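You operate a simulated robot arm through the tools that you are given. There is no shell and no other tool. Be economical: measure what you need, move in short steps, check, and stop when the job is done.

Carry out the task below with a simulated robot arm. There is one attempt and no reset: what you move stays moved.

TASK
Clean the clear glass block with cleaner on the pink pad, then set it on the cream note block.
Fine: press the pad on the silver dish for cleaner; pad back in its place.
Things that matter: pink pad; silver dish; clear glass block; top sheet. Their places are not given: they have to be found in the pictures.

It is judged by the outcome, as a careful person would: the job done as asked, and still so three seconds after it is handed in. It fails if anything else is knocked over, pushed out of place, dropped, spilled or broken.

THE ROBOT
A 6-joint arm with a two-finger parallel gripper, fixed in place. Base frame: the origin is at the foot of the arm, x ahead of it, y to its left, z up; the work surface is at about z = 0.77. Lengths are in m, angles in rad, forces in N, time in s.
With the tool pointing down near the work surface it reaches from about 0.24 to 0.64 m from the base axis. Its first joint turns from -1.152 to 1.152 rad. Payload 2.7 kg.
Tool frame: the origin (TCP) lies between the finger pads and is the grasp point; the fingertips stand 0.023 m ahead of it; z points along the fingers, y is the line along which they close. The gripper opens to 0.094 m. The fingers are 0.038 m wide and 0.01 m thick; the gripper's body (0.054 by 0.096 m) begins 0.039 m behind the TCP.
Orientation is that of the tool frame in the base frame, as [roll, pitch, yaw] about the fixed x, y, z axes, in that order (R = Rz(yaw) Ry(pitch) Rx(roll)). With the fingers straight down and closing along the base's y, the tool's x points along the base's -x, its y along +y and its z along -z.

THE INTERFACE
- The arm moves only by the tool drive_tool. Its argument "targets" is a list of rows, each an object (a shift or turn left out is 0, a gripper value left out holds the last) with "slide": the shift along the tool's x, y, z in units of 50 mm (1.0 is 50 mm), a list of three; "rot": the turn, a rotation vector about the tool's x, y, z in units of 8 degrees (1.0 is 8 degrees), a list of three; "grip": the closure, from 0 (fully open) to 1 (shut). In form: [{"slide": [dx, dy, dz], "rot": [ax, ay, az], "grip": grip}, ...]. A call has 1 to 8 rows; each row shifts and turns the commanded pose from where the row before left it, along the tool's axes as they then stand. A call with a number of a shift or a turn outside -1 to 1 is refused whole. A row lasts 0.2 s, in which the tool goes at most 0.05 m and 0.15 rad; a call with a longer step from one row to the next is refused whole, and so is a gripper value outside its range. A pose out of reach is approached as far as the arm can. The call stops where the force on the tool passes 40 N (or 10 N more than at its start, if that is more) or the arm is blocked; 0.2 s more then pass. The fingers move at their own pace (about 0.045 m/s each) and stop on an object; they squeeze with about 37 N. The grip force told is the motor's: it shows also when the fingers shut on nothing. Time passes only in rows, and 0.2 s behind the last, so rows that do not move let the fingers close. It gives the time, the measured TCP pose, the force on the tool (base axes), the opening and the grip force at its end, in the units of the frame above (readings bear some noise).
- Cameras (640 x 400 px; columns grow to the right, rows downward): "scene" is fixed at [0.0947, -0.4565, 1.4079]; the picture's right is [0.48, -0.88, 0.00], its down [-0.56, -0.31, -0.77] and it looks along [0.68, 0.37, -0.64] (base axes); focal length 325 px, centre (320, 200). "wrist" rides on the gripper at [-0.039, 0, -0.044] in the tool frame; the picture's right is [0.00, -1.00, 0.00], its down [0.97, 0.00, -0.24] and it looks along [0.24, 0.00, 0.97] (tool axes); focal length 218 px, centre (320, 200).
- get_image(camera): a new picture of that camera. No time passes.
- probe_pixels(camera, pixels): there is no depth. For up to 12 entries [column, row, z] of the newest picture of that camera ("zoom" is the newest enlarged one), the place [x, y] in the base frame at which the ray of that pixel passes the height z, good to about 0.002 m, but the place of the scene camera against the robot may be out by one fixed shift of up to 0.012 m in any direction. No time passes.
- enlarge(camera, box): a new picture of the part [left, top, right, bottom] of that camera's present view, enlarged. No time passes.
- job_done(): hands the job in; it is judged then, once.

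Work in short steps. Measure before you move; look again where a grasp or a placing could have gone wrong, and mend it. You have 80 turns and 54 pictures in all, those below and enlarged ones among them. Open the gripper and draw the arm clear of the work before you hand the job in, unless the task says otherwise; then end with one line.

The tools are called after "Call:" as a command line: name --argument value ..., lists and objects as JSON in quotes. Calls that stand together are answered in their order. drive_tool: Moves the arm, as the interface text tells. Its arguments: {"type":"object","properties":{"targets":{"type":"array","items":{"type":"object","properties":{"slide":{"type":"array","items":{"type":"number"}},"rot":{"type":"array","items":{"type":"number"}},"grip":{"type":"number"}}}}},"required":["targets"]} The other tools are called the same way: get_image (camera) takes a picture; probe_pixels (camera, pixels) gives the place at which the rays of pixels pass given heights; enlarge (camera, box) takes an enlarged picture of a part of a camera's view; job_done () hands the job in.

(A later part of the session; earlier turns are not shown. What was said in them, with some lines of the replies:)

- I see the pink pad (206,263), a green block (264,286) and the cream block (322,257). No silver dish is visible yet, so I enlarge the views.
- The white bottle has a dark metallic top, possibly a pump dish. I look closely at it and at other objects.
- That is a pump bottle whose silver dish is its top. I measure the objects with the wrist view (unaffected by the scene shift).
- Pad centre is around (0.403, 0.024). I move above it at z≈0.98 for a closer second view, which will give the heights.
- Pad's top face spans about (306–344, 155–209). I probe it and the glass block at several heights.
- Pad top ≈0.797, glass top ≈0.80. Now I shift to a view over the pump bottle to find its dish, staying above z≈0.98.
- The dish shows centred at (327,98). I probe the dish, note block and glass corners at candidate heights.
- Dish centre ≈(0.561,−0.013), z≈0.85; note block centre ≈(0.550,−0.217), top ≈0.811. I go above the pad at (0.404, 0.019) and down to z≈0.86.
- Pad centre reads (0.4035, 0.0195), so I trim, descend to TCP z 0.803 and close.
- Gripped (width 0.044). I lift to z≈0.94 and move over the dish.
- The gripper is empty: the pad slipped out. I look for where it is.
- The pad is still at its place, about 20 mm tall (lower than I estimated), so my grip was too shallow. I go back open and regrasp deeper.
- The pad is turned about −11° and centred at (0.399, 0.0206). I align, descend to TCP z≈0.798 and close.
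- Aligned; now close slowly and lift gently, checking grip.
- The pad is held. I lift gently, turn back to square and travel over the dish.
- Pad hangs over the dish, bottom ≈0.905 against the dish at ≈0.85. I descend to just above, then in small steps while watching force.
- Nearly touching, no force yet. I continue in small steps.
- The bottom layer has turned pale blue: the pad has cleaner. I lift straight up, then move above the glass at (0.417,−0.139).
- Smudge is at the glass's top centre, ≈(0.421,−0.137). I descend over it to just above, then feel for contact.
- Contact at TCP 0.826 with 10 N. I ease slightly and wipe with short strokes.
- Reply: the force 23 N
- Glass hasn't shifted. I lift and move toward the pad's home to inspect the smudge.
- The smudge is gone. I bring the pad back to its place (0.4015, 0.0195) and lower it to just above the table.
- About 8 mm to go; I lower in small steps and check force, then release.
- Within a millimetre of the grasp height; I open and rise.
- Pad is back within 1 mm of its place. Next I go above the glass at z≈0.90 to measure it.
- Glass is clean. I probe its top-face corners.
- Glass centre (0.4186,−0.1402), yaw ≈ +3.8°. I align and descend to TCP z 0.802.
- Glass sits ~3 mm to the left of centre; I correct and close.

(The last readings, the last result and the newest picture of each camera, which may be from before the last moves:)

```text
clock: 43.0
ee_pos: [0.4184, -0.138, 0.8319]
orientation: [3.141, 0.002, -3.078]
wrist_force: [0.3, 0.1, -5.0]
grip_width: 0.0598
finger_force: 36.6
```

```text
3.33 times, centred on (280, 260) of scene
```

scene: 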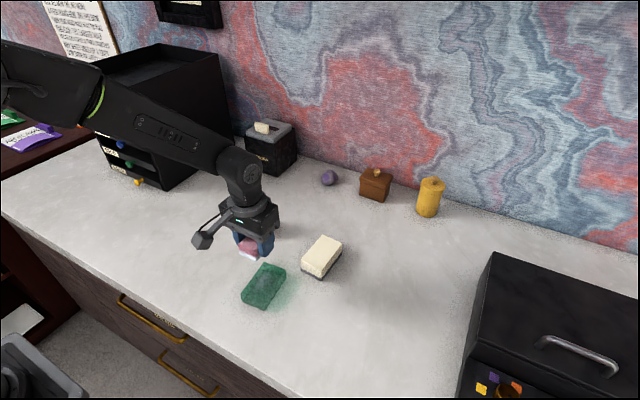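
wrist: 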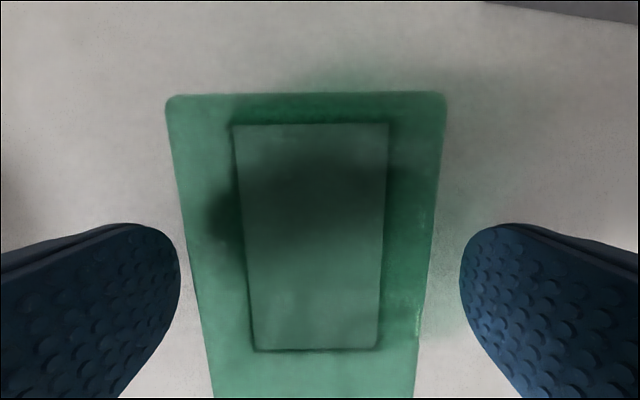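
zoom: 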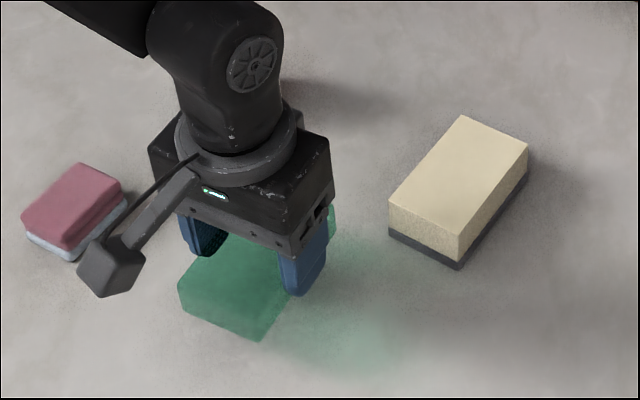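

Glass is held (weight ~5 N). I raise it, turn to match the note block (yaw ≈ −2°) and move above its centre (0.548,−0.217).

Call:
drive_tool --targets '[{"slide": [0, 0, -0.4]}, {"slide": [0, 0, -0.5]}, {"slide": [0, 0, -0.46], "rot": [0, 0, 0.358]}, {"rot": [0, 0, 0.358]}, {"slide": [0, 0, 0]}]'

Call:
drive_tool --targets '[{"slide": [-0.531, -0.297, 0]}, {"slide": [-0.531, -0.297, 0]}, {"slide": [-0.531, -0.297, 0]}, {"slide": [-0.531, -0.297, 0]}, {"slide": [-0.531, -0.297, 0]}, {"slide": [0, 0, 0]}]'

Call:
get_image --camera "wrist"

Call:
enlarge --camera "scene" --box '[260, 180, 400, 300]'

```text
clock: 44.2
ee_pos: [0.4188, -0.1375, 0.8982]
orientation: [3.141, 0.0, 3.106]
wrist_force: [0.1, 0.0, -4.4]
grip_width: 0.06
finger_force: 37.1
```

```text
clock: 45.6
ee_pos: [0.5486, -0.2187, 0.8998]
orientation: [3.141, 0.0, 3.107]
wrist_force: [0.8, 0.1, -4.6]
grip_width: 0.0598
finger_force: 37.0
```

```text
12 pictures are left
```

wrist: 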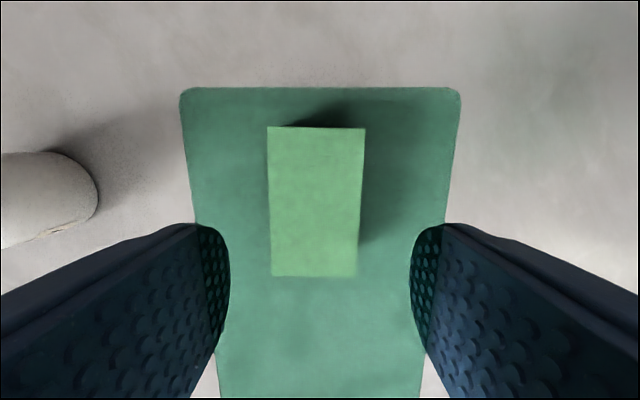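

```text
3.33 times, centred on (330, 240) of scene
```

zoom: 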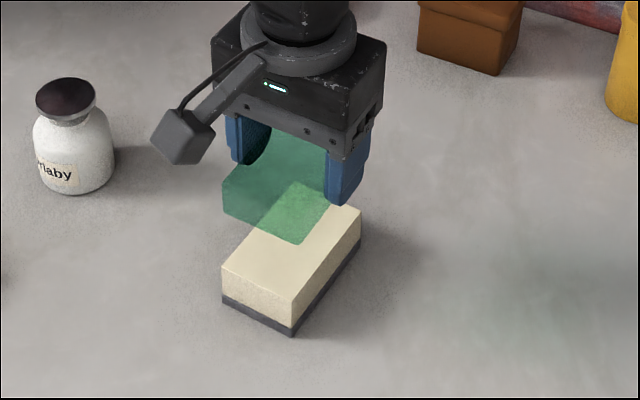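

Aligned; the note block seems ~2 mm to the left. I correct and lower to about 1 cm above contact.

Call:
drive_tool --targets '[{"slide": [0, 0.04, 0.4]}, {"slide": [0, 0, 0.3]}, {"slide": [0, 0, 0.2]}, {"slide": [0, 0, 0]}]'

Call:
enlarge --camera "scene" --box '[270, 190, 370, 290]'

Call:
get_image --camera "wrist"

```text
clock: 46.6
ee_pos: [0.5482, -0.2138, 0.8561]
orientation: [-3.141, 0.003, 3.107]
wrist_force: [0.7, -0.3, -3.9]
grip_width: 0.0598
finger_force: 36.8
```

```text
4.00 times, centred on (320, 240) of scene
```

zoom: 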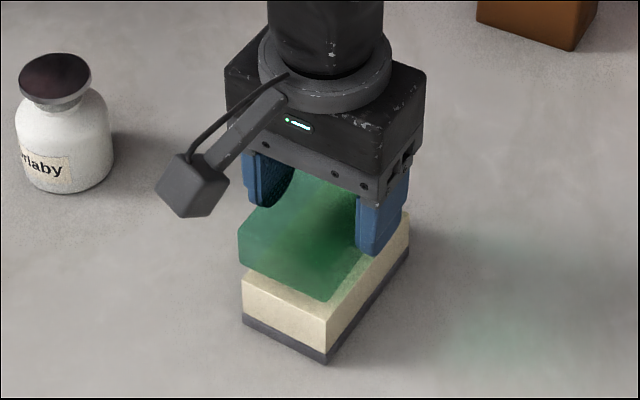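

```text
9 pictures are left
```

wrist: 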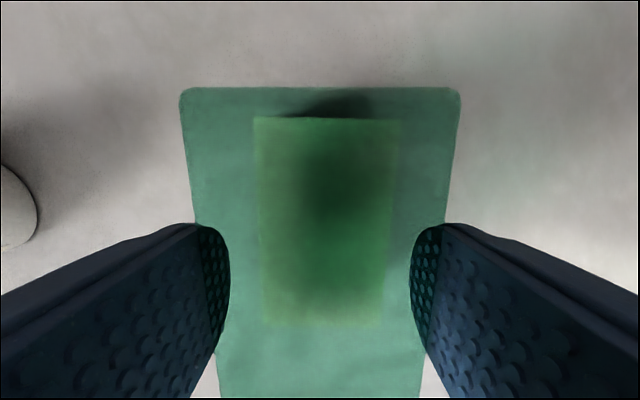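

Now ~2 mm too far left; I correct and lower in small steps, watching force.

Call:
drive_tool --targets '[{"slide": [0, -0.035, 0.06]}, {"slide": [0, 0, 0.06]}, {"slide": [0, 0, 0.06]}, {"slide": [0, 0, 0]}]'

Call:
drive_tool --targets '[{"slide": [0, 0, 0.03]}, {"slide": [0, 0, 0.03]}, {"slide": [0, 0, 0]}]'

```text
clock: 47.6
ee_pos: [0.5494, -0.2157, 0.8464]
orientation: [3.141, 0.001, 3.107]
wrist_force: [1.3, -0.5, -4.0]
grip_width: 0.0598
finger_force: 37.0
```

```text
clock: 48.4
ee_pos: [0.5485, -0.2158, 0.8435]
orientation: [-3.142, 0.001, 3.107]
wrist_force: [-0.2, -1.1, -4.3]
grip_width: 0.0597
finger_force: 37.5
```

Call:
drive_tool --targets '[{"slide": [0, 0, 0.02]}, {"slide": [0, 0, 0.02]}, {"slide": [0, 0, 0]}]'

Call:
enlarge --camera "scene" --box '[270, 190, 370, 290]'

```text
clock: 49.2
ee_pos: [0.5492, -0.2166, 0.8421]
orientation: [-3.14, 0.003, 3.105]
wrist_force: [0.1, -1.8, 3.2]
grip_width: 0.06
finger_force: 36.8
```

```text
4.00 times, centred on (320, 240) of scene
```

zoom: 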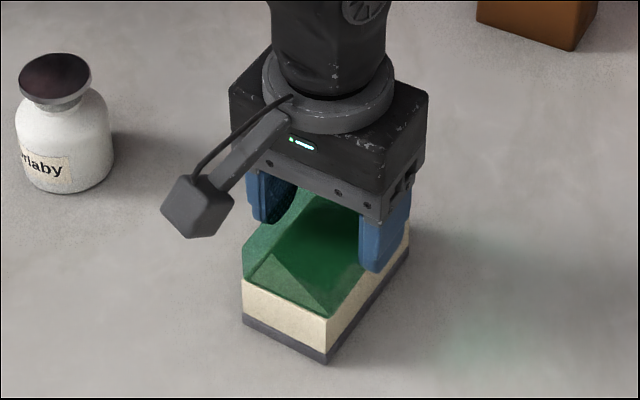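

Force flipped to +3 N, so the glass rests on the block, nicely aligned. I open and rise straight up.

Call:
drive_tool --targets '[{"grip": 0.3}, {"grip": 0.2}, {"grip": 0.1}, {"grip": 0}, {"grip": 0}]'

Call:
drive_tool --targets '[{"slide": [0, 0, -0.2]}, {"slide": [0, 0, -0.5]}, {"slide": [0, 0, -0.8]}, {"slide": [0, 0, -0.8]}, {"slide": [0.5, 0.5, -0.5]}, {"slide": [0.6, 0.6, 0]}, {"slide": [0.6, 0.6, 0]}, {"slide": [0, 0, 0]}]'

Call:
get_image --camera "scene"

Call:
enlarge --camera "scene" --box '[180, 190, 360, 310]'

Call:
get_image --camera "wrist"

```text
clock: 50.4
ee_pos: [0.5478, -0.2163, 0.8415]
orientation: [-3.14, 0.001, 3.107]
wrist_force: [-0.6, 0.8, 0.0]
grip_width: 0.0938
finger_force: 0.0
```

```text
clock: 52.2
ee_pos: [0.4645, -0.1261, 0.9847]
orientation: [-3.141, 0.001, 3.107]
wrist_force: [0.4, 0.6, 0.4]
grip_width: 0.0939
finger_force: 0.0
```

```text
7 pictures are left
```

scene: 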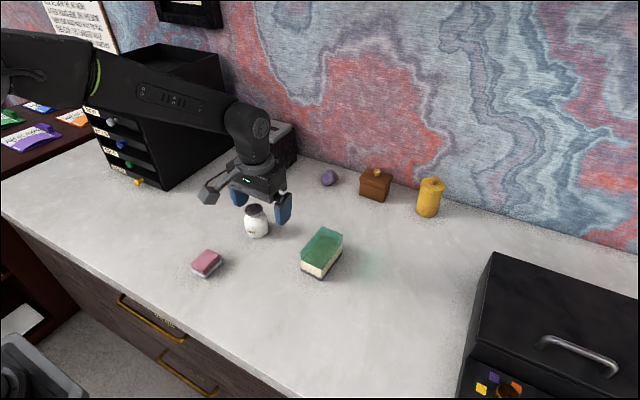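

```text
3.33 times, centred on (270, 250) of scene
```

zoom: 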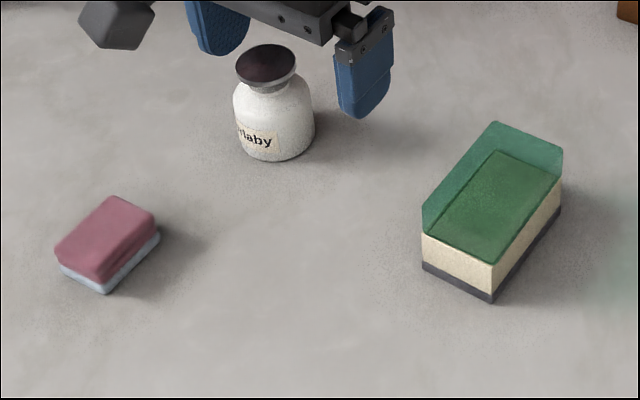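

```text
5 pictures are left
```

wrist: 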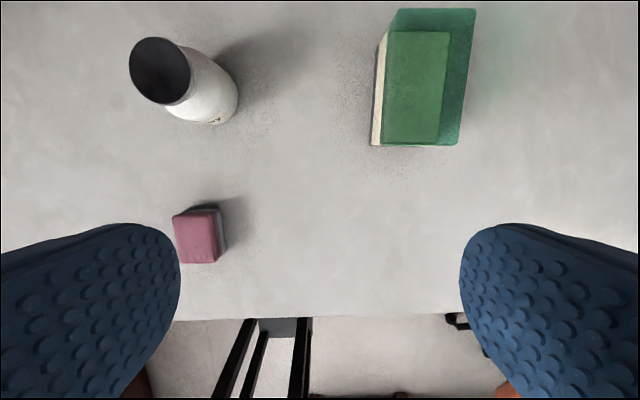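

The glass sits squarely on the note block, the pad is in its place and the bottle is upright. I raise the arm a little further clear before handing in.

Call:
drive_tool --targets '[{"slide": [0.3, 0, -0.8]}, {"slide": [0.3, 0, -0.8]}, {"slide": [0, 0, 0]}, {"slide": [0, 0, 0]}]'

Call:
job_done

```text
clock: 53.2
ee_pos: [0.4331, -0.1247, 1.0614]
orientation: [3.142, 0.002, 3.106]
wrist_force: [-1.0, -0.1, -0.4]
grip_width: 0.0937
finger_force: 0.1
```

```text
The job is handed in.
```

The glass block was wiped clean with cleaner from the silver dish and set on the cream note block, and the pink pad is back within about 1 mm of its place; the pad slipped out of the first grasp and turned slightly, so I gripped it again and straightened it.
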